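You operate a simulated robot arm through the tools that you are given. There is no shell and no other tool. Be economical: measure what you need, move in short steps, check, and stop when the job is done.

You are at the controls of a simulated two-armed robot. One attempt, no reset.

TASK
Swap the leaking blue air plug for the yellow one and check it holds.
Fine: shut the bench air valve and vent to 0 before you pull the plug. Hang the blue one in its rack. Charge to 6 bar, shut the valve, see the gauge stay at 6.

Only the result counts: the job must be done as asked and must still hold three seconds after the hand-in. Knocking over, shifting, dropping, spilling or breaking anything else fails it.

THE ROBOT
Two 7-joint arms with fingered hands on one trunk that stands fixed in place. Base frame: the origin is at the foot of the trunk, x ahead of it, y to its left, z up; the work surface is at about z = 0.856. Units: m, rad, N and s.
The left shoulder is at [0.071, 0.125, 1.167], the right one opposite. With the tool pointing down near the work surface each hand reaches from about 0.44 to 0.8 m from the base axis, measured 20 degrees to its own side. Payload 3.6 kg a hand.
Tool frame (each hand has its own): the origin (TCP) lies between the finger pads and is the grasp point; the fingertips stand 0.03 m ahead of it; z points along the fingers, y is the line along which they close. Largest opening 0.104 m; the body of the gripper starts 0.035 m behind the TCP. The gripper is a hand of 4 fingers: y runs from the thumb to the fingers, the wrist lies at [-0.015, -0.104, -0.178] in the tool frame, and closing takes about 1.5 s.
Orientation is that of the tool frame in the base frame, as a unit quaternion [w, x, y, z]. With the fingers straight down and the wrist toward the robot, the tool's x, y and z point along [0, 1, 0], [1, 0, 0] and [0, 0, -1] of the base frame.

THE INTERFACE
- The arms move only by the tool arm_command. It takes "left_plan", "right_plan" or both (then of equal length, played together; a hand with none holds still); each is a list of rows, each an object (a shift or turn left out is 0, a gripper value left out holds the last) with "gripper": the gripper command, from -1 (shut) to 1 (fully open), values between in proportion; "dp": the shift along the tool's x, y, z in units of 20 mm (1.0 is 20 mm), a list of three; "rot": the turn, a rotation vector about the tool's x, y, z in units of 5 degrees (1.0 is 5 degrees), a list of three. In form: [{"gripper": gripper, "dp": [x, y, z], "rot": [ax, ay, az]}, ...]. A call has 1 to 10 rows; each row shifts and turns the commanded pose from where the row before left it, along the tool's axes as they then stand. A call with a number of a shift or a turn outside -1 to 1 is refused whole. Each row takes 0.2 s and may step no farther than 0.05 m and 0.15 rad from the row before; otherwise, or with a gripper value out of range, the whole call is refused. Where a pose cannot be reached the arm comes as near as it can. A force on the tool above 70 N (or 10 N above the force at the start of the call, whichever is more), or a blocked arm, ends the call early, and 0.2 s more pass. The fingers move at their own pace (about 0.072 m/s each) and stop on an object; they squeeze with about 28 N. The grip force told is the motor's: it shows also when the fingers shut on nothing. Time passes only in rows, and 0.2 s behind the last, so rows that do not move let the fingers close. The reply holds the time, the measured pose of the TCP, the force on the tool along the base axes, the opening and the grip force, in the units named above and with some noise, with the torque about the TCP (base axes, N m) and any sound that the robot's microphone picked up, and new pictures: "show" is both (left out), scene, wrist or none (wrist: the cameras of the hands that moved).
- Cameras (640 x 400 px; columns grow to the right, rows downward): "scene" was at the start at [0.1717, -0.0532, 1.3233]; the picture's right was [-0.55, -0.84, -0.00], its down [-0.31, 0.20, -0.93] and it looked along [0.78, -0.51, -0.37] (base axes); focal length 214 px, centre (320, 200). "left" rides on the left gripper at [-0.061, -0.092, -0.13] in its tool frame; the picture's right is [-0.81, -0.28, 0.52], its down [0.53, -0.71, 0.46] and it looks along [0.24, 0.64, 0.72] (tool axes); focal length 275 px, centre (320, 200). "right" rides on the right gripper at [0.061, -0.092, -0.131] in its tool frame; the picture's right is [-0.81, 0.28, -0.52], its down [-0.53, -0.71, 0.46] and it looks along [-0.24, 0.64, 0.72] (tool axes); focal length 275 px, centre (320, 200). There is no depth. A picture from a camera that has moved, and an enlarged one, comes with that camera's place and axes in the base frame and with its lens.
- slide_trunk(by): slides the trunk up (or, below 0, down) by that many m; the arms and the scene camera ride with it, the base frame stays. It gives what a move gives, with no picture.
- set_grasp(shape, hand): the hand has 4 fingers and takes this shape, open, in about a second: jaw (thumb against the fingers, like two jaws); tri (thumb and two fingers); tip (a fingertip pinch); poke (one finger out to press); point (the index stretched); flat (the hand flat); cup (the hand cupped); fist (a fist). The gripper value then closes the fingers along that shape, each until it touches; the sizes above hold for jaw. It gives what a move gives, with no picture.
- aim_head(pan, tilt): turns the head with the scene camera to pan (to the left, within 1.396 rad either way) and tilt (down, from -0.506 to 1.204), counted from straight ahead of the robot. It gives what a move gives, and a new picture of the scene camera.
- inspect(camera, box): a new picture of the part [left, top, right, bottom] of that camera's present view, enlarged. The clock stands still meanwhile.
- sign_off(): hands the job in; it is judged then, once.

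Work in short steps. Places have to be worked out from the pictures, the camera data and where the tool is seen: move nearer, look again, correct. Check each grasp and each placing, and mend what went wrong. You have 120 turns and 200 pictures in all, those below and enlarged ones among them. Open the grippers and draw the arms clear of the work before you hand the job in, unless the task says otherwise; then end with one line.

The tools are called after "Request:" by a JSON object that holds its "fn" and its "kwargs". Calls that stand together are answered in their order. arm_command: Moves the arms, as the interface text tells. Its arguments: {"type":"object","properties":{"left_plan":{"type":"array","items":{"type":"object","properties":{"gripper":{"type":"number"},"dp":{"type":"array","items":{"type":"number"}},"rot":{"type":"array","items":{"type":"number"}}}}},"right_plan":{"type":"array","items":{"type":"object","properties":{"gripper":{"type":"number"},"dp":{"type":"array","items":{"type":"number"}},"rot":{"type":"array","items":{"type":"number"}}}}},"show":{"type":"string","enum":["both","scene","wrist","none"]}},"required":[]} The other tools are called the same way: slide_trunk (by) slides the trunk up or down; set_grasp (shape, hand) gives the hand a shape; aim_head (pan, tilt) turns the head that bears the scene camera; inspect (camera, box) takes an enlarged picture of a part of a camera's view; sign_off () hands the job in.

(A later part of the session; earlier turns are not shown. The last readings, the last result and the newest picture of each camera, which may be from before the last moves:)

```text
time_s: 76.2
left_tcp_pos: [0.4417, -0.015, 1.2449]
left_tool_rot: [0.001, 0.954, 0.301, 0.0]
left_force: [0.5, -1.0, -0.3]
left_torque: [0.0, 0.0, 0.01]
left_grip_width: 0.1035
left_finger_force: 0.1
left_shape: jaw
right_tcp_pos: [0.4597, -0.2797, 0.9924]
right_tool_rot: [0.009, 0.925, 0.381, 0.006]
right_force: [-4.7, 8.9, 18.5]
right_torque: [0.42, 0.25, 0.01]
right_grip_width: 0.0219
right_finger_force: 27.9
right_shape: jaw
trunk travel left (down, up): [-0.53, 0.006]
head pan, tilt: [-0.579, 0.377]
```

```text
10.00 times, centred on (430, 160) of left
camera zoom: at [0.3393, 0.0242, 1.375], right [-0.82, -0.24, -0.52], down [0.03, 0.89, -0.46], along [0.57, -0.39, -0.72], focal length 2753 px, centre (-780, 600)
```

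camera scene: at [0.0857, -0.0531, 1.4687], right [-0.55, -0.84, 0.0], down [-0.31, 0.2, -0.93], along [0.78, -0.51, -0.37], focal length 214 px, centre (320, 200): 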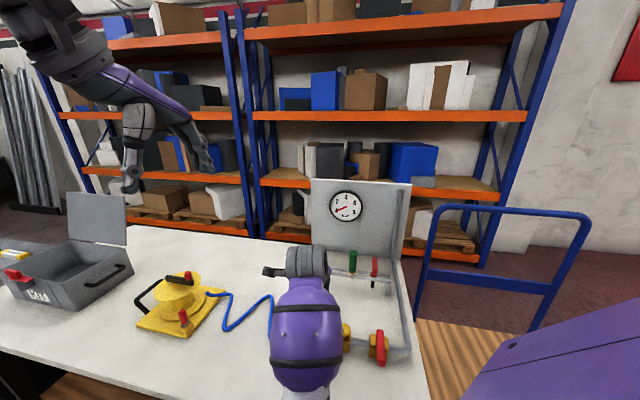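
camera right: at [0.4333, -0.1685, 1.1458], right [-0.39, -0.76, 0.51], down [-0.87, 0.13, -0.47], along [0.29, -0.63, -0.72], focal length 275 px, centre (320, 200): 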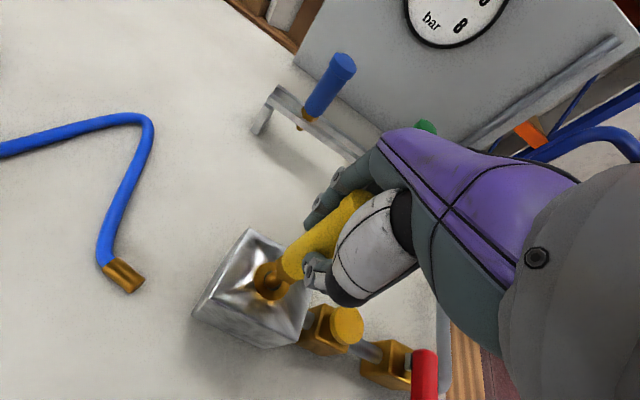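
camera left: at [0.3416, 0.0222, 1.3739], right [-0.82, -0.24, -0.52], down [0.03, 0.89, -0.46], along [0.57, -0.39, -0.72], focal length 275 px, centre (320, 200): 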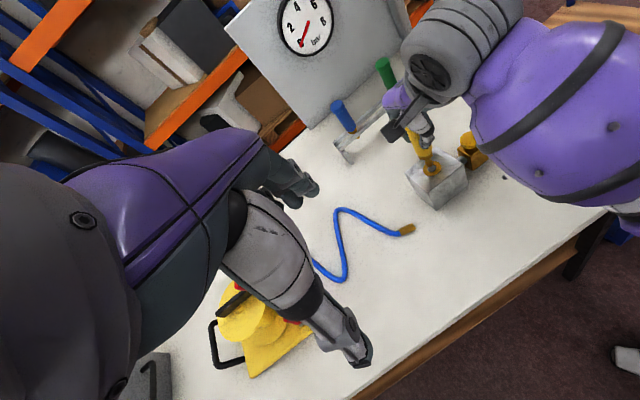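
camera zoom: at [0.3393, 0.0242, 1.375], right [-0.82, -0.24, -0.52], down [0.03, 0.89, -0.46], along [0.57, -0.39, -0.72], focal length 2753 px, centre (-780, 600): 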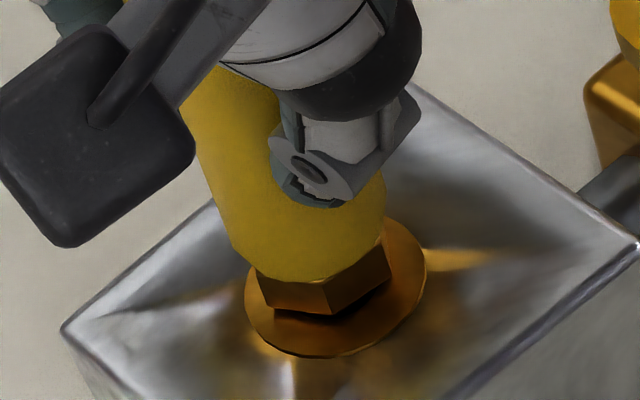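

The plug is deep in the socket and will stand by itself. I open the hand around it to let it straighten.

Request:
{"fn": "arm_command", "kwargs": {"right_plan": [{"dp": [0, 0, -0.3]}, {"gripper": -0.5}, {"dp": [0, 0, 0]}, {"gripper": -0.1}, {"dp": [0, 0, 0]}, {"dp": [0, 0, 0]}], "show": "wrist"}}

Request:
{"fn": "inspect", "kwargs": {"camera": "left", "box": [396, 120, 476, 180]}}

```text
time_s: 77.6
left_tcp_pos: [0.4437, -0.0174, 1.2444]
left_tool_rot: [0.0, 0.954, 0.301, 0.0]
left_force: [-0.7, 0.2, -0.4]
left_torque: [-0.03, 0.01, -0.05]
left_grip_width: 0.104
left_finger_force: 0.1
left_shape: jaw
right_tcp_pos: [0.459, -0.281, 0.9933]
right_tool_rot: [0.006, 0.924, 0.381, 0.0]
right_force: [-0.3, -0.3, 0.0]
right_torque: [0.04, -0.01, -0.01]
right_grip_width: 0.046
right_finger_force: 0.1
right_shape: jaw
trunk travel left (down, up): [-0.53, 0.006]
head pan, tilt: [-0.579, 0.377]
camera right: at [0.4346, -0.1723, 1.124], right [-0.38, -0.76, 0.52], down [-0.88, 0.13, -0.46], along [0.28, -0.64, -0.72], focal length 275 px, centre (320, 200)
```

right: 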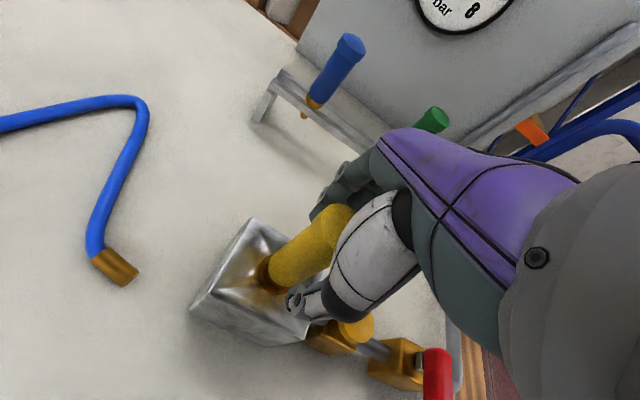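

```text
6.67 times, centred on (436, 150) of left
camera zoom: at [0.3414, 0.0223, 1.3742], right [-0.82, -0.24, -0.52], down [0.03, 0.89, -0.46], along [0.57, -0.39, -0.72], focal length 1835 px, centre (-453, 533)
```

zoom: 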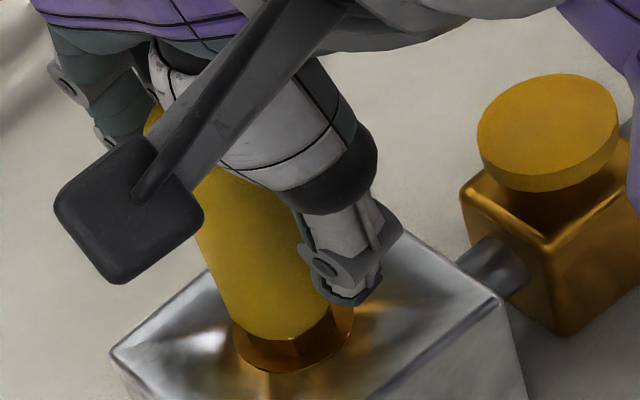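

Released, the plug dropped upright with its hex on the ring. I lift the hand clear and inspect.

Request:
{"fn": "arm_command", "kwargs": {"right_plan": [{"dp": [0, 0, -0.5]}, {"dp": [0, 0, -1]}, {"dp": [0, 0, -1]}, {"dp": [0, 0, -1]}, {"dp": [0, 0, -1]}, {"dp": [0, 0, -1]}], "show": "wrist"}}

Request:
{"fn": "inspect", "kwargs": {"camera": "left", "box": [396, 110, 492, 190]}}

```text
time_s: 79.0
left_tcp_pos: [0.4441, -0.0169, 1.2436]
left_tool_rot: [0.0, 0.954, 0.301, -0.001]
left_force: [-0.3, -0.1, -0.1]
left_torque: [0.01, 0.02, 0.0]
left_grip_width: 0.1039
left_finger_force: 0.1
left_shape: jaw
right_tcp_pos: [0.4579, -0.2763, 1.1014]
right_tool_rot: [0.0, 0.924, 0.384, 0.001]
right_force: [0.4, -0.9, 0.0]
right_torque: [0.0, 0.02, 0.0]
right_grip_width: 0.0464
right_finger_force: 0.0
right_shape: jaw
trunk travel left (down, up): [-0.53, 0.006]
head pan, tilt: [-0.579, 0.377]
camera right: at [0.434, -0.1682, 1.2342], right [-0.38, -0.77, 0.52], down [-0.88, 0.13, -0.46], along [0.28, -0.63, -0.72], focal length 275 px, centre (320, 200)
```

right: 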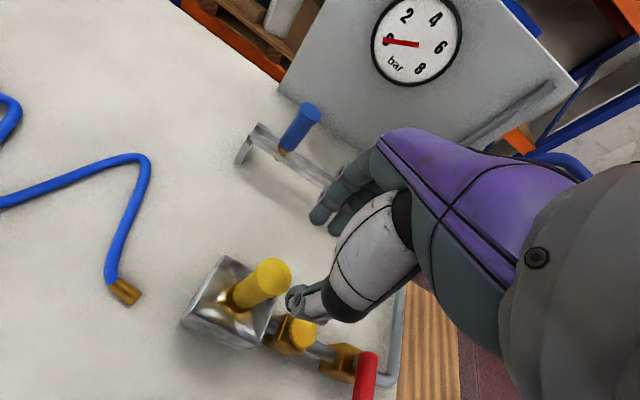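

```text
5.00 times, centred on (444, 150) of left
camera zoom: at [0.3415, 0.0223, 1.3742], right [-0.82, -0.24, -0.52], down [0.03, 0.89, -0.46], along [0.57, -0.39, -0.72], focal length 1376 px, centre (-300, 450)
```

zoom: 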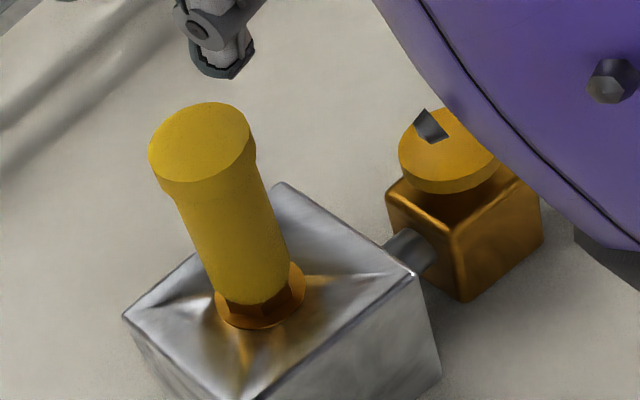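

The yellow plug stands upright in the socket. To be sure it is fully home, I close the fingers and press down on its top.

Request:
{"fn": "arm_command", "kwargs": {"right_plan": [{"gripper": -1}, {"dp": [0, 0, 0]}, {"dp": [0, 0, 0]}, {"dp": [0, 0, 0]}, {"dp": [0, 0, 0.8]}, {"dp": [0, 0, 0.8]}, {"dp": [0, 0, 0.6]}, {"dp": [0, 0, 0.3]}, {"dp": [0, 0, 0.2]}, {"dp": [0, 0, 0]}], "show": "none"}}

Request:
{"fn": "inspect", "kwargs": {"camera": "left", "box": [396, 110, 492, 190]}}

```text
time_s: 81.2
left_tcp_pos: [0.4442, -0.0172, 1.2441]
left_tool_rot: [0.0, 0.953, 0.302, 0.0]
left_force: [0.5, -0.6, 0.1]
left_torque: [0.01, -0.01, -0.02]
left_grip_width: 0.1034
left_finger_force: 0.0
left_shape: jaw
right_tcp_pos: [0.4583, -0.2759, 1.0478]
right_tool_rot: [0.001, 0.924, 0.382, 0.002]
right_force: [0.1, 0.1, 5.0]
right_torque: [-0.03, -0.01, 0.03]
right_grip_width: 0.0
right_finger_force: 27.8
right_shape: jaw
trunk travel left (down, up): [-0.53, 0.006]
head pan, tilt: [-0.579, 0.377]
```

```text
5.00 times, centred on (444, 150) of left
camera zoom: at [0.341, 0.0223, 1.3745], right [-0.82, -0.24, -0.52], down [0.03, 0.89, -0.46], along [0.57, -0.39, -0.72], focal length 1376 px, centre (-300, 450)
```

zoom: 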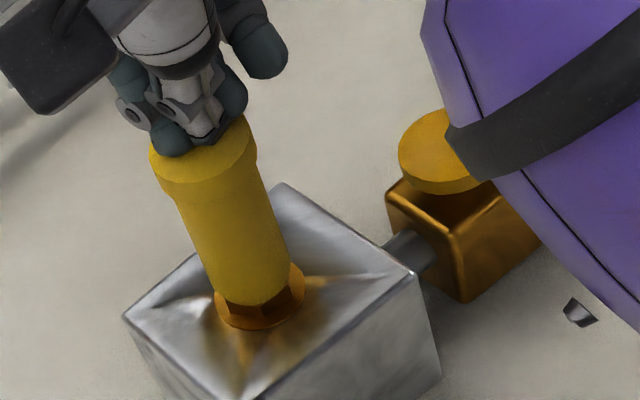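

Contact at about 5 N on the plug's top. I press further in small steps.

Request:
{"fn": "arm_command", "kwargs": {"right_plan": [{"dp": [0, 0, 0.15]}, {"dp": [0, 0, 0.15]}, {"dp": [0, 0, 0.15]}, {"dp": [0, 0, 0.15]}, {"dp": [0, 0, 0]}], "show": "none"}}

Request:
{"fn": "inspect", "kwargs": {"camera": "left", "box": [396, 110, 492, 190]}}

```text
time_s: 82.4
left_tcp_pos: [0.439, -0.0134, 1.2473]
left_tool_rot: [0.002, 0.954, 0.301, 0.002]
left_force: [0.8, -1.0, 0.5]
left_torque: [-0.02, 0.02, -0.01]
left_grip_width: 0.1039
left_finger_force: 0.1
left_shape: jaw
right_tcp_pos: [0.4565, -0.2749, 1.0462]
right_tool_rot: [0.011, 0.924, 0.382, 0.013]
right_force: [-3.5, -2.0, 64.8]
right_torque: [-0.05, -0.03, 0.04]
right_grip_width: 0.0
right_finger_force: 28.3
right_shape: jaw
trunk travel left (down, up): [-0.53, 0.006]
head pan, tilt: [-0.579, 0.377]
```

```text
5.00 times, centred on (444, 150) of left
camera zoom: at [0.3358, 0.0243, 1.3767], right [-0.82, -0.24, -0.52], down [0.03, 0.89, -0.46], along [0.57, -0.39, -0.72], focal length 1376 px, centre (-300, 450)
```

zoom: 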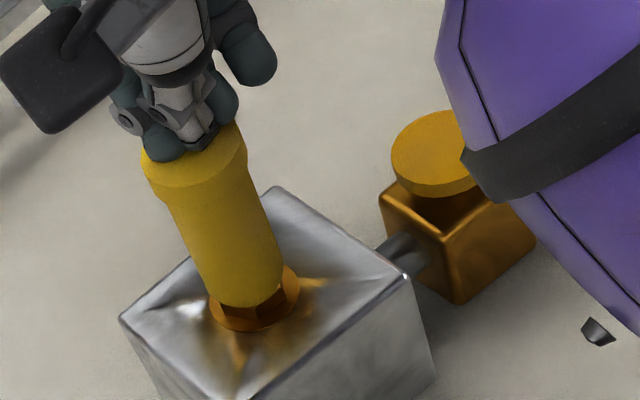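

Firm at 65 N with no movement, so the plug is fully seated. I lift off, raise the left hand away too, and head for the valve lever.

Request:
{"fn": "arm_command", "kwargs": {"right_plan": [{"dp": [0, 0, -1]}, {"dp": [0, 0, -1]}, {"dp": [0, 0, -1]}, {"dp": [0, 0, -1]}, {"dp": [-1, -0.49, 0]}, {"dp": [-1, -0.49, 0]}, {"dp": [-1, -0.49, 0]}, {"dp": [-1, -0.49, 0]}, {"dp": [-1, -0.49, 0]}, {"dp": [-1, -0.49, 0]}], "left_plan": [{"dp": [0, 0, -1]}, {"dp": [0, 0, -1]}, {"dp": [0, 0, -1]}, {"dp": [0, 0, -1]}, {"dp": [0, 0, -1]}, {"dp": [0, 0, -1]}, {"dp": [0, 0, -1]}, {"dp": [0, 0, -1]}, {"dp": [0, 0, 0]}, {"dp": [0, 0, 0]}], "show": "none"}}

Request:
{"fn": "arm_command", "kwargs": {"right_plan": [{"dp": [-0.86, 0, 0]}, {"rot": [0, 0, -1]}, {"rot": [0, 0, -1]}, {"rot": [0, 0, -1]}, {"rot": [0, 0, -1]}, {"rot": [0, 0, -1]}, {"rot": [0, 0, -1]}, {"rot": [0, 0, -1]}, {"rot": [0, 0, -1]}, {"rot": [0, 0, -1]}], "show": "both"}}

```text
time_s: 84.6
left_tcp_pos: [0.4455, -0.0167, 1.4042]
left_tool_rot: [0.0, 0.954, 0.301, -0.001]
left_force: [-0.1, -0.4, 0.6]
left_torque: [0.0, -0.04, 0.0]
left_grip_width: 0.1037
left_finger_force: 0.1
left_shape: jaw
right_tcp_pos: [0.3308, -0.3204, 1.1131]
right_tool_rot: [0.0, 0.924, 0.383, 0.001]
right_force: [-0.4, -0.5, -0.2]
right_torque: [0.0, -0.01, 0.01]
right_grip_width: 0.0
right_finger_force: 28.3
right_shape: jaw
trunk travel left (down, up): [-0.53, 0.006]
head pan, tilt: [-0.579, 0.377]
```

```text
time_s: 86.8
left_tcp_pos: [0.4461, -0.0157, 1.4044]
left_tool_rot: [0.0, 0.953, 0.302, 0.001]
left_force: [0.5, 0.7, 0.5]
left_torque: [-0.01, 0.01, -0.02]
left_grip_width: 0.1038
left_finger_force: 0.0
left_shape: jaw
right_tcp_pos: [0.3376, -0.3503, 1.1075]
right_tool_rot: [0.0, 0.706, 0.708, 0.001]
right_force: [-0.9, 0.2, 0.1]
right_torque: [-0.02, 0.01, 0.0]
right_grip_width: 0.0
right_finger_force: 28.2
right_shape: jaw
right hand out of reach, approached as far as the arm can: row 1, 3, 6, 7, 8, 9
trunk travel left (down, up): [-0.53, 0.006]
head pan, tilt: [-0.579, 0.377]
camera scene: at [0.0857, -0.0532, 1.4688], right [-0.55, -0.84, 0.0], down [-0.31, 0.2, -0.93], along [0.78, -0.51, -0.37], focal length 214 px, centre (320, 200)
camera right: at [0.2434, -0.2903, 1.2388], right [0.28, -0.81, 0.52], down [-0.71, -0.53, -0.46], along [0.65, -0.24, -0.72], focal length 275 px, centre (320, 200)
```

scene: 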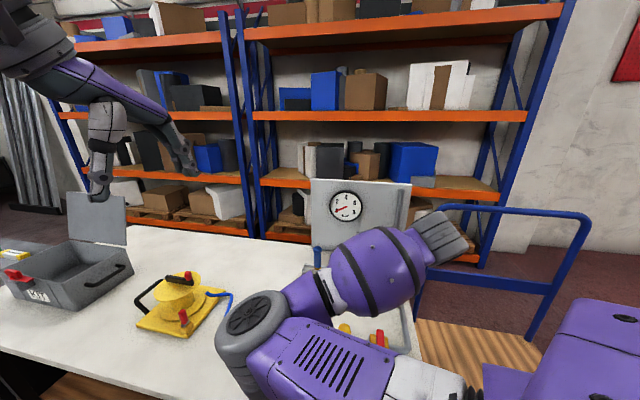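
right: 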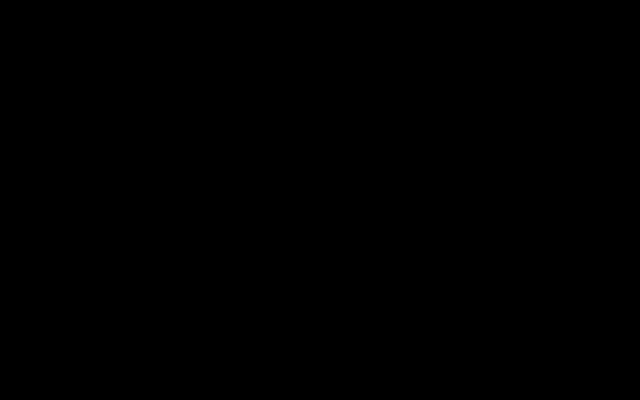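

The arm has taken an awkward inward-elbow posture that blinds the wrist camera. I move the hand right, above where it worked well before, and see if the posture opens up.

Request:
{"fn": "arm_command", "kwargs": {"right_plan": [{"dp": [-1, 0, 0]}, {"dp": [-1, 0, 0]}, {"dp": [-1, 0, 0]}, {"dp": [-1, 0, 0]}, {"dp": [-1, 0, 0]}], "show": "both"}}

```text
time_s: 88.0
left_tcp_pos: [0.4455, -0.0159, 1.4061]
left_tool_rot: [0.0, 0.953, 0.302, 0.0]
left_force: [-1.0, -0.2, -0.3]
left_torque: [0.02, 0.0, 0.02]
left_grip_width: 0.1036
left_finger_force: 0.0
left_shape: jaw
right_tcp_pos: [0.3371, -0.4529, 1.1064]
right_tool_rot: [0.0, 0.707, 0.708, 0.001]
right_force: [0.4, 0.6, -0.2]
right_torque: [0.01, -0.01, 0.01]
right_grip_width: 0.0
right_finger_force: 27.5
right_shape: jaw
trunk travel left (down, up): [-0.53, 0.006]
head pan, tilt: [-0.579, 0.377]
camera scene: at [0.0856, -0.0538, 1.4687], right [-0.55, -0.84, 0.0], down [-0.31, 0.2, -0.93], along [0.78, -0.51, -0.37], focal length 214 px, centre (320, 200)
camera right: at [0.2433, -0.3923, 1.2392], right [0.28, -0.81, 0.52], down [-0.71, -0.53, -0.46], along [0.65, -0.24, -0.72], focal length 275 px, centre (320, 200)
```

scene: 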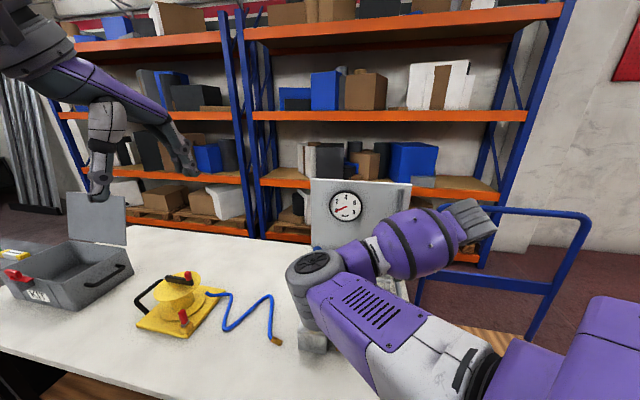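
right: 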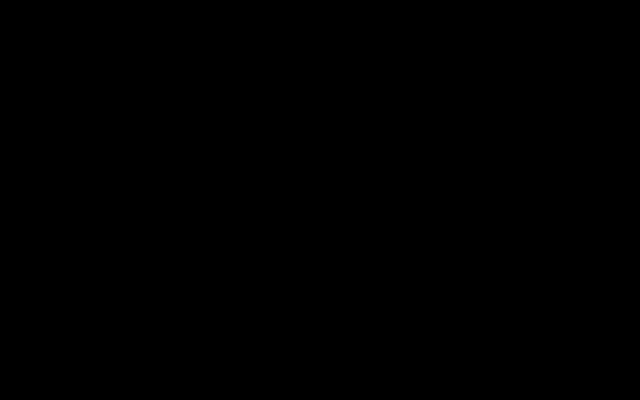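

The elbow is hanging inward near the block. I look from the left camera to make sure it isn't touching anything.

Request:
{"fn": "inspect", "kwargs": {"camera": "left", "box": [300, 0, 640, 320]}}

Request:
{"fn": "inspect", "kwargs": {"camera": "scene", "box": [260, 200, 500, 390]}}

```text
1.25 times, centred on (470, 160) of left
camera zoom: at [0.3437, 0.0229, 1.535], right [-0.82, -0.24, -0.52], down [0.03, 0.89, -0.46], along [0.57, -0.39, -0.72], focal length 344 px, centre (132, 250)
```

zoom: 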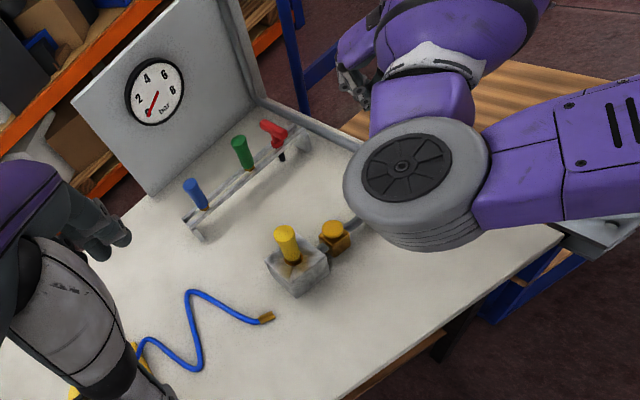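

```text
2.11 times, centred on (380, 295) of scene
camera zoom: at [0.0856, -0.0538, 1.4687], right [-0.55, -0.84, 0.0], down [-0.31, 0.2, -0.93], along [0.78, -0.51, -0.37], focal length 452 px, centre (194, 0)
```

zoom: 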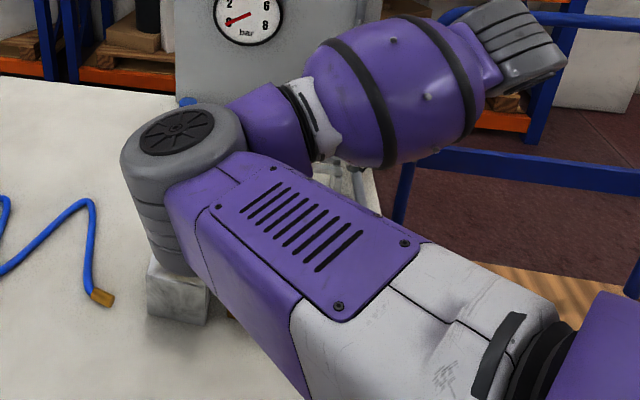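

The elbow is about 0.25 m above the bench, clear of everything; the plug is upright. I stretch the hand up and outward to bring the elbow back to its outer posture.

Request:
{"fn": "arm_command", "kwargs": {"right_plan": [{"dp": [-0.6, 0.4, -1]}, {"dp": [-0.6, 0.4, -1]}, {"dp": [-0.6, 0.4, -1]}, {"dp": [-0.6, 0.4, -1]}, {"dp": [-0.6, 0.4, -1]}, {"dp": [-0.6, 0.4, -1]}, {"dp": [-0.6, 0.4, -1]}, {"dp": [-0.6, 0.4, -1]}, {"dp": [-0.6, 0.4, -1]}, {"dp": [-0.6, 0.4, -1]}], "show": "scene"}}

```text
time_s: 90.2
left_tcp_pos: [0.4466, -0.0163, 1.4053]
left_tool_rot: [0.0, 0.954, 0.3, 0.0]
left_force: [0.1, 0.8, 0.0]
left_torque: [-0.02, -0.02, 0.01]
left_grip_width: 0.1034
left_finger_force: 0.1
left_shape: jaw
right_tcp_pos: [0.4169, -0.5734, 1.3103]
right_tool_rot: [0.0, 0.708, 0.707, 0.001]
right_force: [0.5, -0.4, -0.6]
right_torque: [0.01, 0.0, 0.01]
right_grip_width: 0.0
right_finger_force: 28.0
right_shape: jaw
trunk travel left (down, up): [-0.53, 0.006]
head pan, tilt: [-0.579, 0.377]
camera scene: at [0.0853, -0.0534, 1.4688], right [-0.55, -0.84, 0.0], down [-0.31, 0.2, -0.93], along [0.78, -0.51, -0.37], focal length 214 px, centre (320, 200)
```

scene: 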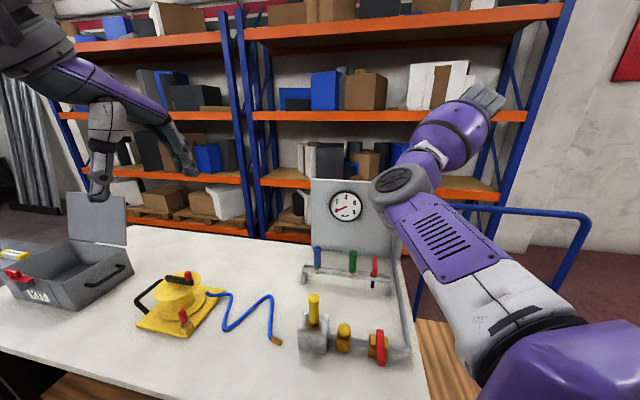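

Everything on the bench looks right. I yaw the hand so the wrist points outward, to bring the elbow outside.

Request:
{"fn": "arm_command", "kwargs": {"right_plan": [{"rot": [0, 0, -1]}, {"rot": [0, 0, -1]}, {"rot": [0, 0, -1]}, {"rot": [0, 0, -1]}, {"rot": [0, 0, -1]}, {"rot": [0, 0, -1]}, {"rot": [0, 0, -1]}, {"rot": [0, 0, -1]}, {"rot": [0, 0, -1]}], "show": "scene"}}

```text
time_s: 92.2
left_tcp_pos: [0.4451, -0.0157, 1.4052]
left_tool_rot: [0.001, 0.954, 0.301, -0.001]
left_force: [0.1, -0.1, 0.5]
left_torque: [0.04, -0.04, 0.04]
left_grip_width: 0.1036
left_finger_force: 0.2
left_shape: jaw
right_tcp_pos: [0.4159, -0.5694, 1.3067]
right_tool_rot: [0.0, 0.382, 0.924, 0.0]
right_force: [0.4, 0.2, -0.2]
right_torque: [0.01, 0.03, 0.02]
right_grip_width: 0.0
right_finger_force: 27.7
right_shape: jaw
right hand out of reach, approached as far as the arm can: row 9
trunk travel left (down, up): [-0.53, 0.006]
head pan, tilt: [-0.579, 0.377]
camera scene: at [0.0853, -0.0533, 1.4688], right [-0.55, -0.84, 0.0], down [-0.31, 0.2, -0.93], along [0.78, -0.51, -0.37], focal length 214 px, centre (320, 200)
```

scene: 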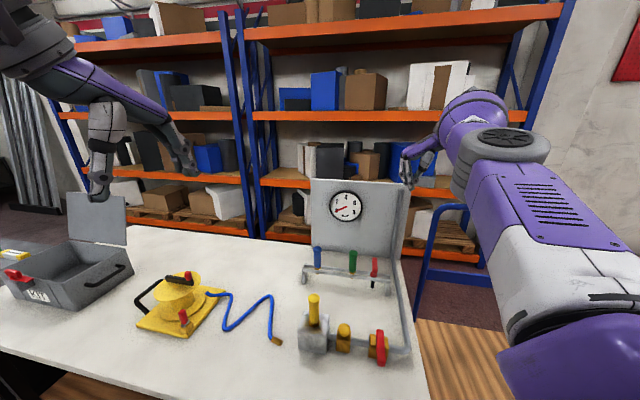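

The elbow is outside now. I keep this wrist angle and move toward the block side of the lever at height.

Request:
{"fn": "arm_command", "kwargs": {"right_plan": [{"dp": [1, 0.42, 0]}, {"dp": [1, 0.42, 0]}, {"dp": [1, 0.42, 0]}, {"dp": [1, 0.42, 0]}, {"dp": [1, 0.42, 0]}, {"dp": [1, 0.42, 0]}, {"dp": [1, 0.42, 0]}, {"dp": [1, 0.42, 0]}, {"dp": [1, 0.42, 0]}, {"dp": [1, 0.42, 0]}], "show": "both"}}

```text
time_s: 94.4
left_tcp_pos: [0.4455, -0.014, 1.4043]
left_tool_rot: [-0.001, 0.954, 0.301, 0.001]
left_force: [0.2, 0.0, 0.0]
left_torque: [0.01, 0.01, -0.02]
left_grip_width: 0.1036
left_finger_force: 0.0
left_shape: jaw
right_tcp_pos: [0.3329, -0.3659, 1.3072]
right_tool_rot: [0.001, 0.383, 0.924, 0.0]
right_force: [0.3, -0.1, 0.1]
right_torque: [-0.01, 0.0, -0.03]
right_grip_width: 0.0
right_finger_force: 28.4
right_shape: jaw
trunk travel left (down, up): [-0.53, 0.006]
head pan, tilt: [-0.579, 0.377]
camera scene: at [0.0855, -0.0523, 1.4688], right [-0.55, -0.84, 0.0], down [-0.31, 0.2, -0.93], along [0.78, -0.51, -0.37], focal length 214 px, centre (320, 200)
camera right: at [0.2235, -0.3875, 1.4394], right [0.77, -0.38, 0.52], down [-0.13, -0.88, -0.46], along [0.63, 0.28, -0.72], focal length 275 px, centre (320, 200)
```

scene: 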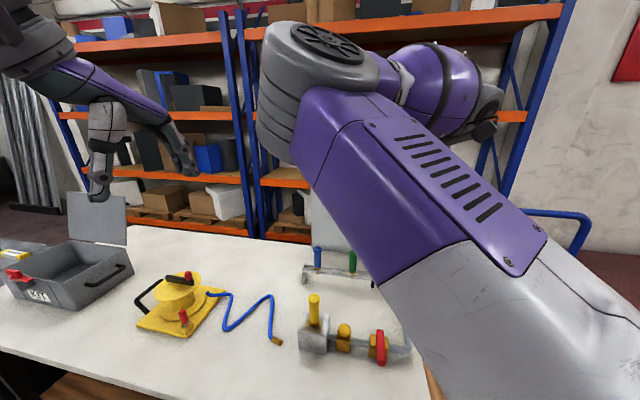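
right: 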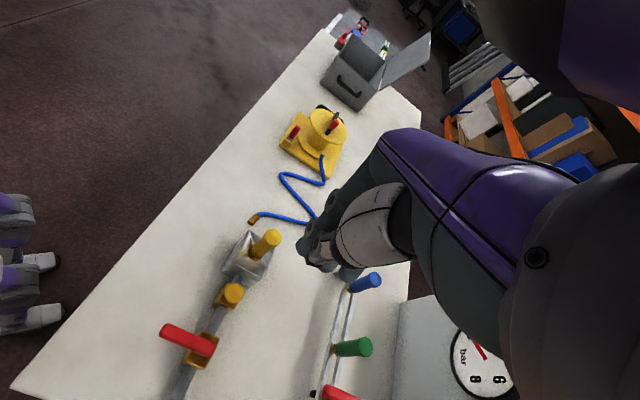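

The elbow folds up inward. I try more outward yaw here, high above the bench, to swing it out.

Request:
{"fn": "arm_command", "kwargs": {"right_plan": [{"rot": [0, 0, -1]}, {"rot": [0, 0, -1]}, {"rot": [0, 0, -1]}, {"rot": [0, 0, -1]}, {"rot": [0, 0, -1]}, {"rot": [0, 0, -1]}, {"rot": [0, 0, -1]}, {"rot": [0, 0, -1]}, {"rot": [0, 0, -1]}], "show": "scene"}}

```text
time_s: 96.4
left_tcp_pos: [0.4477, -0.0156, 1.4039]
left_tool_rot: [0.0, 0.954, 0.301, 0.0]
left_force: [0.6, 0.1, -0.1]
left_torque: [0.0, -0.04, -0.03]
left_grip_width: 0.1036
left_finger_force: 0.1
left_shape: jaw
right_tcp_pos: [0.3344, -0.3673, 1.3058]
right_tool_rot: [0.0, -0.002, 1.0, 0.001]
right_force: [0.1, 0.9, 0.0]
right_torque: [0.01, 0.02, -0.02]
right_grip_width: 0.0002
right_finger_force: 28.0
right_shape: jaw
trunk travel left (down, up): [-0.53, 0.006]
head pan, tilt: [-0.579, 0.377]
camera scene: at [0.0857, -0.0531, 1.4687], right [-0.55, -0.84, 0.0], down [-0.31, 0.2, -0.93], along [0.78, -0.51, -0.37], focal length 214 px, centre (320, 200)
```

scene: 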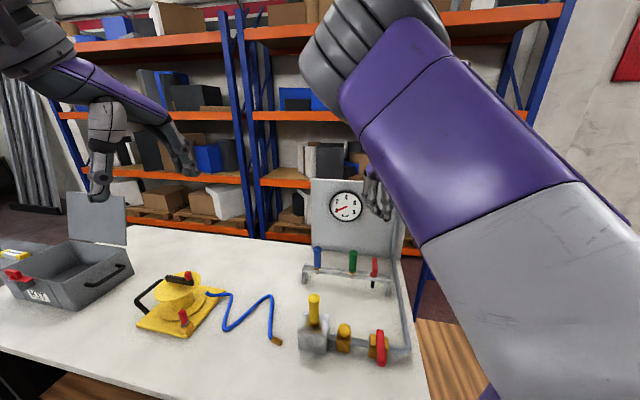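

The elbow has swung up and outward. I descend part of the way and look.

Request:
{"fn": "arm_command", "kwargs": {"right_plan": [{"dp": [0, 0, 1]}, {"dp": [0, 0, 1]}, {"dp": [0, 0, 1]}, {"dp": [0, 0, 1]}, {"dp": [0, 0, 1]}, {"dp": [0, 0, 1]}, {"dp": [0, 0, 1]}, {"dp": [0, 0, 1]}, {"dp": [0, 0, 1]}, {"dp": [0, 0, 1]}], "show": "both"}}

```text
time_s: 98.6
left_tcp_pos: [0.4459, -0.0152, 1.4043]
left_tool_rot: [0.001, 0.954, 0.301, 0.0]
left_force: [-0.8, 0.6, 0.2]
left_torque: [0.01, 0.02, 0.01]
left_grip_width: 0.1038
left_finger_force: 0.1
left_shape: jaw
right_tcp_pos: [0.3354, -0.3672, 1.1063]
right_tool_rot: [0.001, 0.0, 1.0, 0.0]
right_force: [0.1, -0.9, 0.1]
right_torque: [0.0, 0.0, 0.02]
right_grip_width: 0.0
right_finger_force: 28.0
right_shape: jaw
trunk travel left (down, up): [-0.53, 0.006]
head pan, tilt: [-0.579, 0.377]
camera scene: at [0.0857, -0.0534, 1.4687], right [-0.55, -0.84, 0.0], down [-0.31, 0.2, -0.93], along [0.78, -0.51, -0.37], focal length 214 px, centre (320, 200)
camera right: at [0.2722, -0.4592, 1.2379], right [0.81, 0.28, 0.52], down [0.53, -0.71, -0.45], along [0.24, 0.64, -0.72], focal length 275 px, centre (320, 200)
```

scene: 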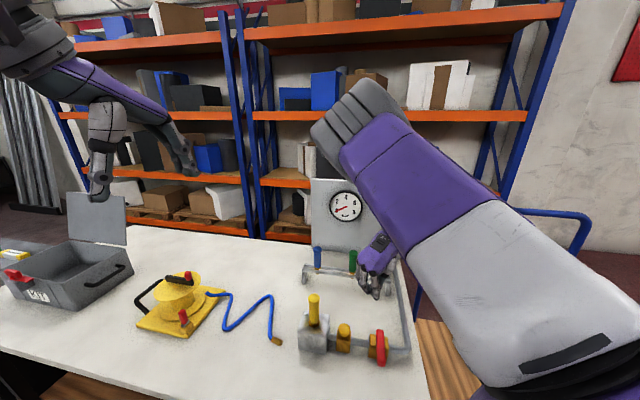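
right: 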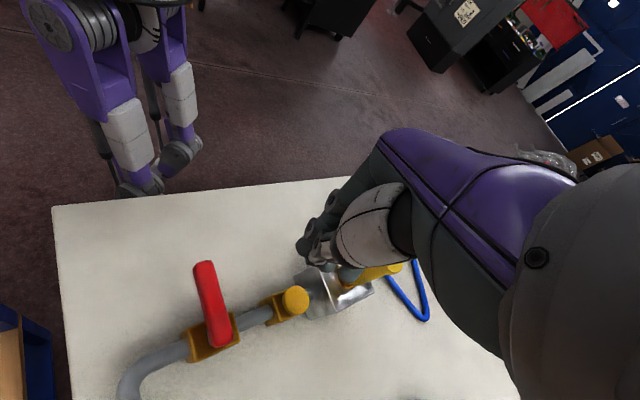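

This posture works: elbow up, wrist from the right, and the scene view is clear. I move to the block side of the lever and descend to lever height.

Request:
{"fn": "arm_command", "kwargs": {"right_plan": [{"dp": [0.25, 1, 0]}, {"dp": [0.25, 1, 0]}, {"dp": [0, 0, 1]}, {"dp": [0, 0, 1]}, {"dp": [0, 0, 1]}, {"dp": [0, 0, 1]}, {"dp": [0, 0, 1]}, {"dp": [0, 0, 1]}, {"dp": [0, 0, 1]}, {"dp": [0, 0, 0.6]}], "show": "both"}}

Request:
{"fn": "inspect", "kwargs": {"camera": "scene", "box": [300, 180, 440, 390]}}

```text
time_s: 100.8
left_tcp_pos: [0.4458, -0.0162, 1.4039]
left_tool_rot: [0.0, 0.954, 0.301, 0.0]
left_force: [0.0, -0.2, -0.2]
left_torque: [0.0, -0.01, 0.04]
left_grip_width: 0.1039
left_finger_force: 0.0
left_shape: jaw
right_tcp_pos: [0.347, -0.3351, 0.9645]
right_tool_rot: [-0.002, 0.001, 1.0, 0.0]
right_force: [0.0, -0.6, 0.1]
right_torque: [-0.01, 0.0, -0.02]
right_grip_width: 0.0
right_finger_force: 28.1
right_shape: jaw
right hand out of reach, approached as far as the arm can: row 8, 9, 10
trunk travel left (down, up): [-0.53, 0.006]
head pan, tilt: [-0.579, 0.377]
camera scene: at [0.0859, -0.0531, 1.4687], right [-0.55, -0.84, 0.0], down [-0.31, 0.2, -0.93], along [0.78, -0.51, -0.37], focal length 214 px, centre (320, 200)
camera right: at [0.2846, -0.4268, 1.0971], right [0.81, 0.27, 0.51], down [0.53, -0.71, -0.46], along [0.24, 0.64, -0.73], focal length 275 px, centre (320, 200)
```

scene: 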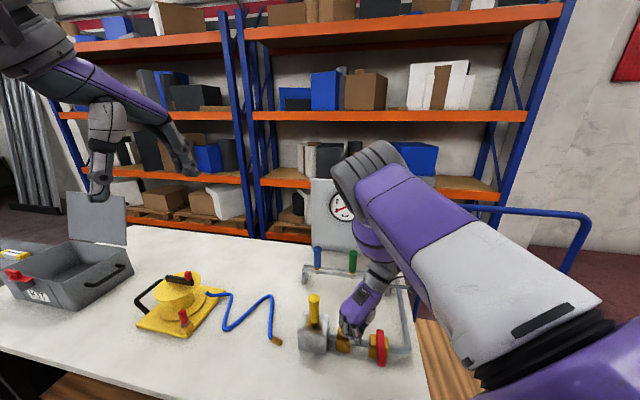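
right: 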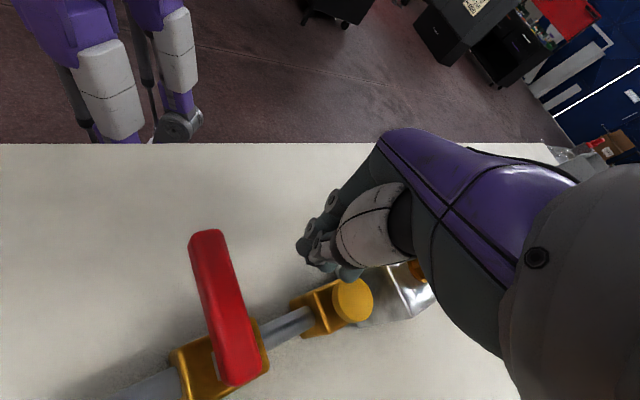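

```text
1.90 times, centred on (370, 285) of scene
camera zoom: at [0.0859, -0.0531, 1.4687], right [-0.55, -0.84, 0.0], down [-0.31, 0.2, -0.93], along [0.78, -0.51, -0.37], focal length 408 px, centre (225, 38)
```

zoom: 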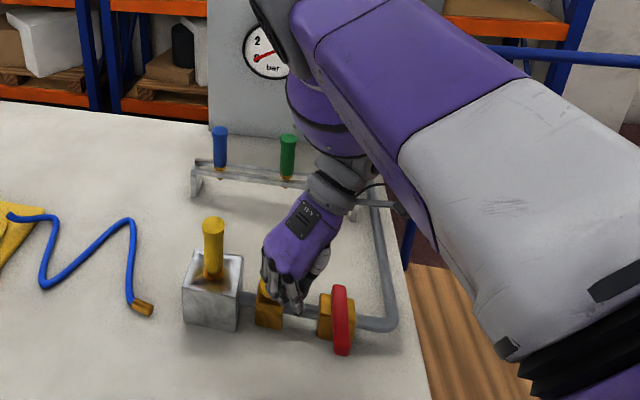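

The arm stops short here with this wrist angle. I lift a little and turn back toward yaw 45°, keeping the elbow where it is.

Request:
{"fn": "arm_command", "kwargs": {"right_plan": [{"dp": [0, 0, -1]}, {"dp": [0, 0, -1]}, {"rot": [0, 0, 1]}, {"rot": [0, 0, 1]}, {"rot": [0, 0, 1]}, {"rot": [0, 0, 1]}, {"rot": [0, 0, 1]}, {"rot": [0, 0, 1]}, {"rot": [0, 0, 1]}, {"rot": [0, 0, 1]}], "show": "both"}}

```text
time_s: 103.0
left_tcp_pos: [0.4445, -0.015, 1.4045]
left_tool_rot: [-0.001, 0.953, 0.302, 0.0]
left_force: [0.5, -0.8, 0.0]
left_torque: [-0.01, -0.05, 0.0]
left_grip_width: 0.1036
left_finger_force: 0.2
left_shape: jaw
right_tcp_pos: [0.3461, -0.3367, 1.0063]
right_tool_rot: [0.001, 0.343, 0.939, 0.0]
right_force: [0.6, 0.2, -0.3]
right_torque: [0.01, -0.04, -0.01]
right_grip_width: 0.0002
right_finger_force: 28.2
right_shape: jaw
trunk travel left (down, up): [-0.53, 0.006]
head pan, tilt: [-0.579, 0.377]
camera scene: at [0.0856, -0.0529, 1.4688], right [-0.55, -0.84, 0.0], down [-0.31, 0.2, -0.93], along [0.78, -0.51, -0.37], focal length 214 px, centre (320, 200)
camera right: at [0.2388, -0.3669, 1.1377], right [0.8, -0.31, 0.52], down [-0.05, -0.89, -0.46], along [0.6, 0.34, -0.72], focal length 275 px, centre (320, 200)
```

scene: 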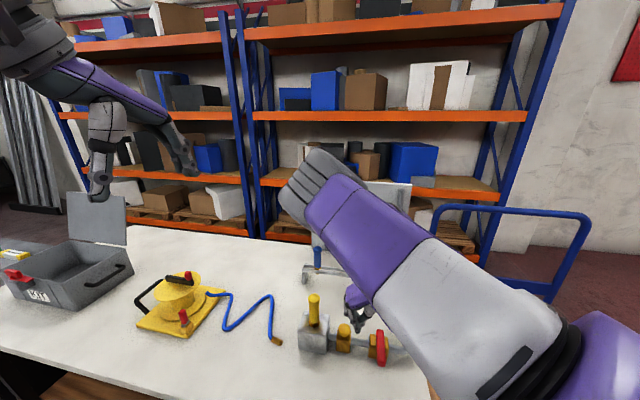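
right: 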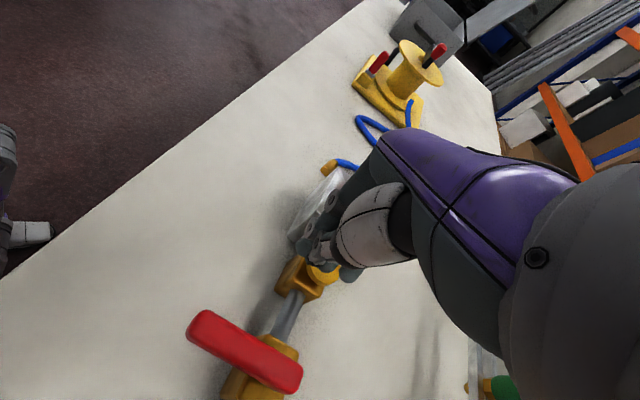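

With yaw about 50° it reaches. I shift to the block side of the lever and lower to lever height.

Request:
{"fn": "arm_command", "kwargs": {"right_plan": [{"dp": [0.65, -0.33, 0]}, {"dp": [0.65, -0.33, 0]}, {"dp": [0, 0, 1]}, {"dp": [0, 0, 1]}, {"dp": [0, 0, 1]}, {"dp": [0, 0, 0.2]}], "show": "both"}}

```text
time_s: 104.4
left_tcp_pos: [0.4466, -0.0169, 1.4049]
left_tool_rot: [-0.001, 0.953, 0.302, 0.0]
left_force: [-0.1, -0.4, 0.1]
left_torque: [0.01, -0.01, -0.02]
left_grip_width: 0.1039
left_finger_force: 0.1
left_shape: jaw
right_tcp_pos: [0.3186, -0.3278, 0.9422]
right_tool_rot: [0.001, 0.342, 0.94, 0.0]
right_force: [-0.3, 0.0, -0.9]
right_torque: [0.0, -0.01, 0.01]
right_grip_width: 0.0001
right_finger_force: 27.7
right_shape: jaw
trunk travel left (down, up): [-0.53, 0.006]
head pan, tilt: [-0.579, 0.377]
camera scene: at [0.0856, -0.0531, 1.4688], right [-0.55, -0.84, 0.0], down [-0.31, 0.2, -0.93], along [0.78, -0.51, -0.37], focal length 214 px, centre (320, 200)
camera right: at [0.2095, -0.3595, 1.073], right [0.8, -0.31, 0.52], down [-0.05, -0.89, -0.46], along [0.6, 0.34, -0.72], focal length 275 px, centre (320, 200)
```

scene: 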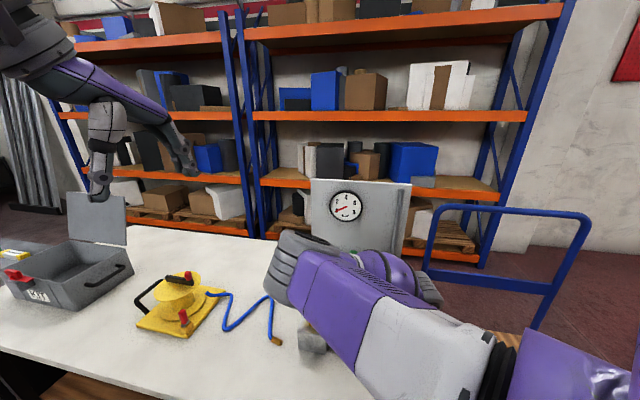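
right: 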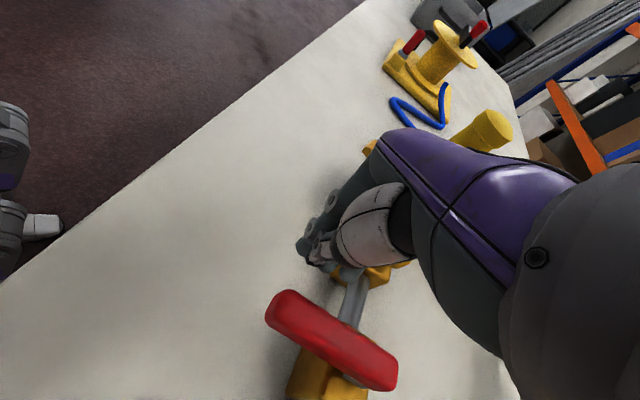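

The pinch is on the block side of the closed lever with no contact. I push it back open along the arc, first half.

Request:
{"fn": "arm_command", "kwargs": {"right_plan": [{"dp": [0.2, -0.55, 0]}, {"dp": [0.2, -0.55, 0]}, {"dp": [0, -0.45, 0]}, {"dp": [0, -0.45, 0]}, {"dp": [0, -0.45, 0]}], "show": "wrist"}}

```text
time_s: 105.6
left_tcp_pos: [0.4462, -0.0166, 1.4045]
left_tool_rot: [0.0, 0.954, 0.301, 0.0]
left_force: [0.0, 0.4, -0.3]
left_torque: [-0.04, 0.0, -0.03]
left_grip_width: 0.1037
left_finger_force: 0.1
left_shape: jaw
right_tcp_pos: [0.2806, -0.3607, 0.9435]
right_tool_rot: [0.001, 0.341, 0.94, 0.002]
right_force: [0.6, 1.4, -1.1]
right_torque: [0.04, 0.0, 0.02]
right_grip_width: 0.0
right_finger_force: 28.2
right_shape: jaw
trunk travel left (down, up): [-0.53, 0.006]
head pan, tilt: [-0.579, 0.377]
camera right: at [0.1725, -0.3929, 1.0738], right [0.8, -0.31, 0.52], down [-0.05, -0.89, -0.46], along [0.6, 0.34, -0.72], focal length 275 px, centre (320, 200)
```

right: 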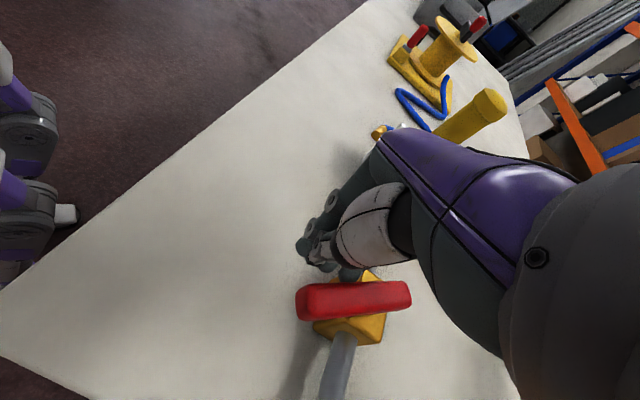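

The lever follows with little force. Now the second half.

Request:
{"fn": "arm_command", "kwargs": {"right_plan": [{"dp": [-0.25, -0.55, 0]}, {"dp": [-0.3, -0.6, 0]}, {"dp": [-0.5, -0.45, 0]}, {"dp": [-0.5, -0.4, 0]}], "show": "both"}}

```text
time_s: 106.6
left_tcp_pos: [0.4423, -0.0113, 1.4055]
left_tool_rot: [0.002, 0.953, 0.302, 0.0]
left_force: [0.9, -0.2, 0.3]
left_torque: [0.04, -0.01, 0.0]
left_grip_width: 0.1038
left_finger_force: 0.1
left_shape: jaw
right_tcp_pos: [0.2738, -0.4066, 0.9427]
right_tool_rot: [-0.003, 0.341, 0.94, 0.002]
right_force: [-28.0, 25.1, 3.5]
right_torque: [0.31, 0.17, 0.59]
right_grip_width: 0.0002
right_finger_force: 27.9
right_shape: jaw
trunk travel left (down, up): [-0.53, 0.006]
head pan, tilt: [-0.579, 0.377]
camera scene: at [0.0811, -0.0494, 1.4691], right [-0.55, -0.84, 0.0], down [-0.31, 0.2, -0.93], along [0.78, -0.51, -0.36], focal length 214 px, centre (320, 200)
camera right: at [0.1674, -0.4395, 1.0759], right [0.8, -0.31, 0.51], down [-0.05, -0.89, -0.46], along [0.6, 0.34, -0.73], focal length 275 px, centre (320, 200)
```

scene: 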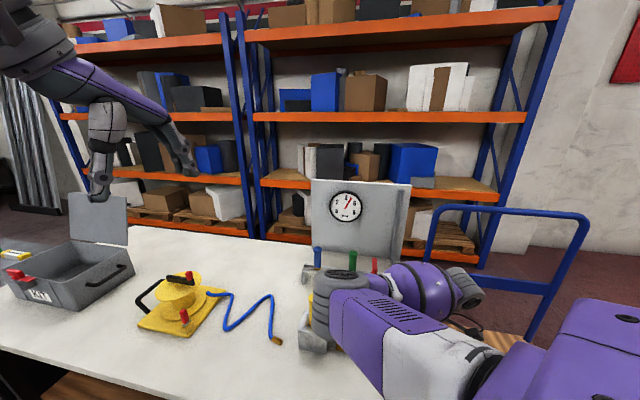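
right: 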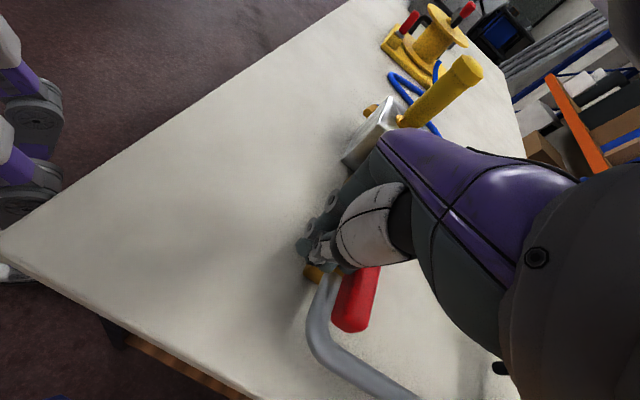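

Stop reached at 37 N and the gauge is rising. I back off slightly and read the gauge, and check the elbow's clearance to the plug.

Request:
{"fn": "arm_command", "kwargs": {"right_plan": [{"dp": [0.3, 0.4, 0]}, {"dp": [0, 0, 0]}, {"dp": [0, 0, 0]}], "show": "none"}}

Request:
{"fn": "inspect", "kwargs": {"camera": "scene", "box": [300, 170, 390, 230]}}

Request:
{"fn": "inspect", "kwargs": {"camera": "left", "box": [340, 80, 640, 280]}}

```text
time_s: 107.4
left_tcp_pos: [0.4442, -0.0121, 1.4064]
left_tool_rot: [0.001, 0.953, 0.302, 0.001]
left_force: [0.0, 0.3, -0.3]
left_torque: [0.0, 0.03, 0.01]
left_grip_width: 0.104
left_finger_force: 0.0
left_shape: jaw
right_tcp_pos: [0.2795, -0.4016, 0.9448]
right_tool_rot: [0.003, 0.341, 0.94, 0.0]
right_force: [-14.0, 13.5, 8.7]
right_torque: [0.15, -0.05, 0.19]
right_grip_width: 0.0002
right_finger_force: 28.0
right_shape: jaw
trunk travel left (down, up): [-0.53, 0.006]
head pan, tilt: [-0.579, 0.377]
```

```text
6.67 times, centred on (345, 200) of scene
camera zoom: at [0.0832, -0.0507, 1.4691], right [-0.55, -0.84, 0.0], down [-0.31, 0.2, -0.93], along [0.78, -0.51, -0.37], focal length 1430 px, centre (153, 200)
```

zoom: 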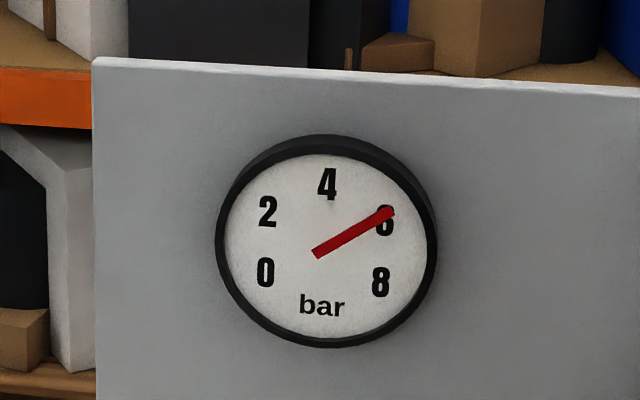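

```text
2.00 times, centred on (490, 180) of left
camera zoom: at [0.3411, 0.0262, 1.5358], right [-0.82, -0.24, -0.52], down [0.03, 0.89, -0.46], along [0.57, -0.39, -0.72], focal length 551 px, centre (-20, 240)
```

zoom: 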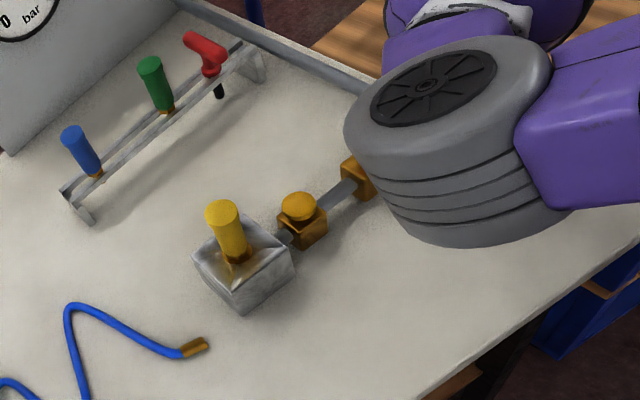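

The gauge reads 6 and the elbow is clear. I back off, lift over the lever, and move to its panel side to shut the valve again.

Request:
{"fn": "arm_command", "kwargs": {"right_plan": [{"dp": [0.2, 0.5, 0]}, {"dp": [0, 0, -1]}, {"dp": [0, 0, -1]}, {"dp": [0, 0, -1]}, {"dp": [0, 0, -1]}, {"dp": [-0.98, -0.33, 0]}, {"dp": [-0.98, -0.33, 0]}, {"dp": [-0.98, -0.33, 0]}, {"dp": [-0.98, -0.33, 0]}], "show": "both"}}

```text
time_s: 109.4
left_tcp_pos: [0.4467, -0.0159, 1.4044]
left_tool_rot: [0.0, 0.954, 0.301, -0.001]
left_force: [-0.3, -0.5, -0.4]
left_torque: [-0.01, -0.01, 0.01]
left_grip_width: 0.1035
left_finger_force: 0.0
left_shape: jaw
right_tcp_pos: [0.323, -0.4615, 1.0218]
right_tool_rot: [0.0, 0.342, 0.94, 0.001]
right_force: [-0.2, 0.1, -0.6]
right_torque: [0.01, -0.03, -0.02]
right_grip_width: 0.0
right_finger_force: 28.2
right_shape: jaw
trunk travel left (down, up): [-0.53, 0.006]
head pan, tilt: [-0.579, 0.377]
camera scene: at [0.0857, -0.0536, 1.4687], right [-0.55, -0.84, 0.0], down [-0.31, 0.2, -0.93], along [0.78, -0.51, -0.37], focal length 214 px, centre (320, 200)
camera right: at [0.2156, -0.493, 1.1544], right [0.8, -0.31, 0.52], down [-0.05, -0.89, -0.46], along [0.6, 0.34, -0.72], focal length 275 px, centre (320, 200)
```

scene: 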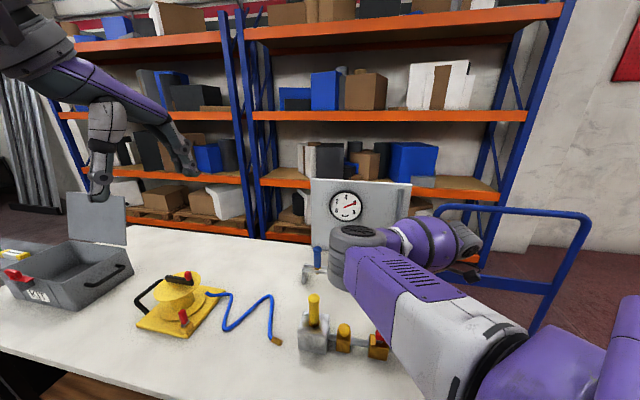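
right: 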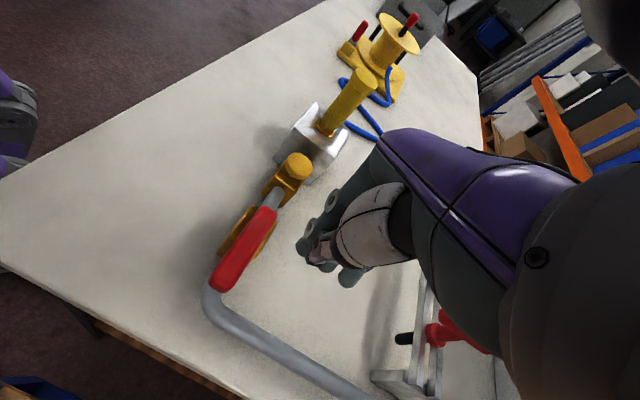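

The lever is in line with the pipe, fully open. I lower on its panel side and push it toward the robot, first half.

Request:
{"fn": "arm_command", "kwargs": {"right_plan": [{"dp": [0, 0, 1]}, {"dp": [0, 0, 1]}, {"dp": [0, 0, 1]}, {"dp": [0, 0, 1]}, {"dp": [0.5, 0, 0]}, {"dp": [0.5, 0, 0]}, {"dp": [0.53, 0, 0]}, {"dp": [0.5, 0.07, 0]}, {"dp": [0.5, 0.07, 0]}, {"dp": [0.5, 0.07, 0]}], "show": "wrist"}}

```text
time_s: 111.6
left_tcp_pos: [0.4461, -0.0149, 1.4059]
left_tool_rot: [0.0, 0.954, 0.301, 0.001]
left_force: [0.2, -0.5, 0.0]
left_torque: [0.02, -0.02, 0.0]
left_grip_width: 0.1034
left_finger_force: 0.1
left_shape: jaw
right_tcp_pos: [0.2832, -0.4211, 0.9423]
right_tool_rot: [0.0, 0.342, 0.94, 0.001]
right_force: [-0.2, -2.0, 0.6]
right_torque: [0.02, -0.05, -0.02]
right_grip_width: 0.0
right_finger_force: 28.2
right_shape: jaw
trunk travel left (down, up): [-0.53, 0.006]
head pan, tilt: [-0.579, 0.377]
camera right: at [0.1753, -0.4517, 1.0748], right [0.8, -0.31, 0.52], down [-0.05, -0.89, -0.46], along [0.6, 0.34, -0.72], focal length 275 px, centre (320, 200)
```

right: 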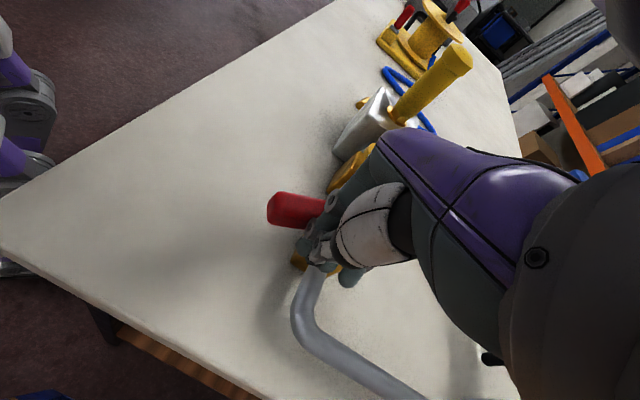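

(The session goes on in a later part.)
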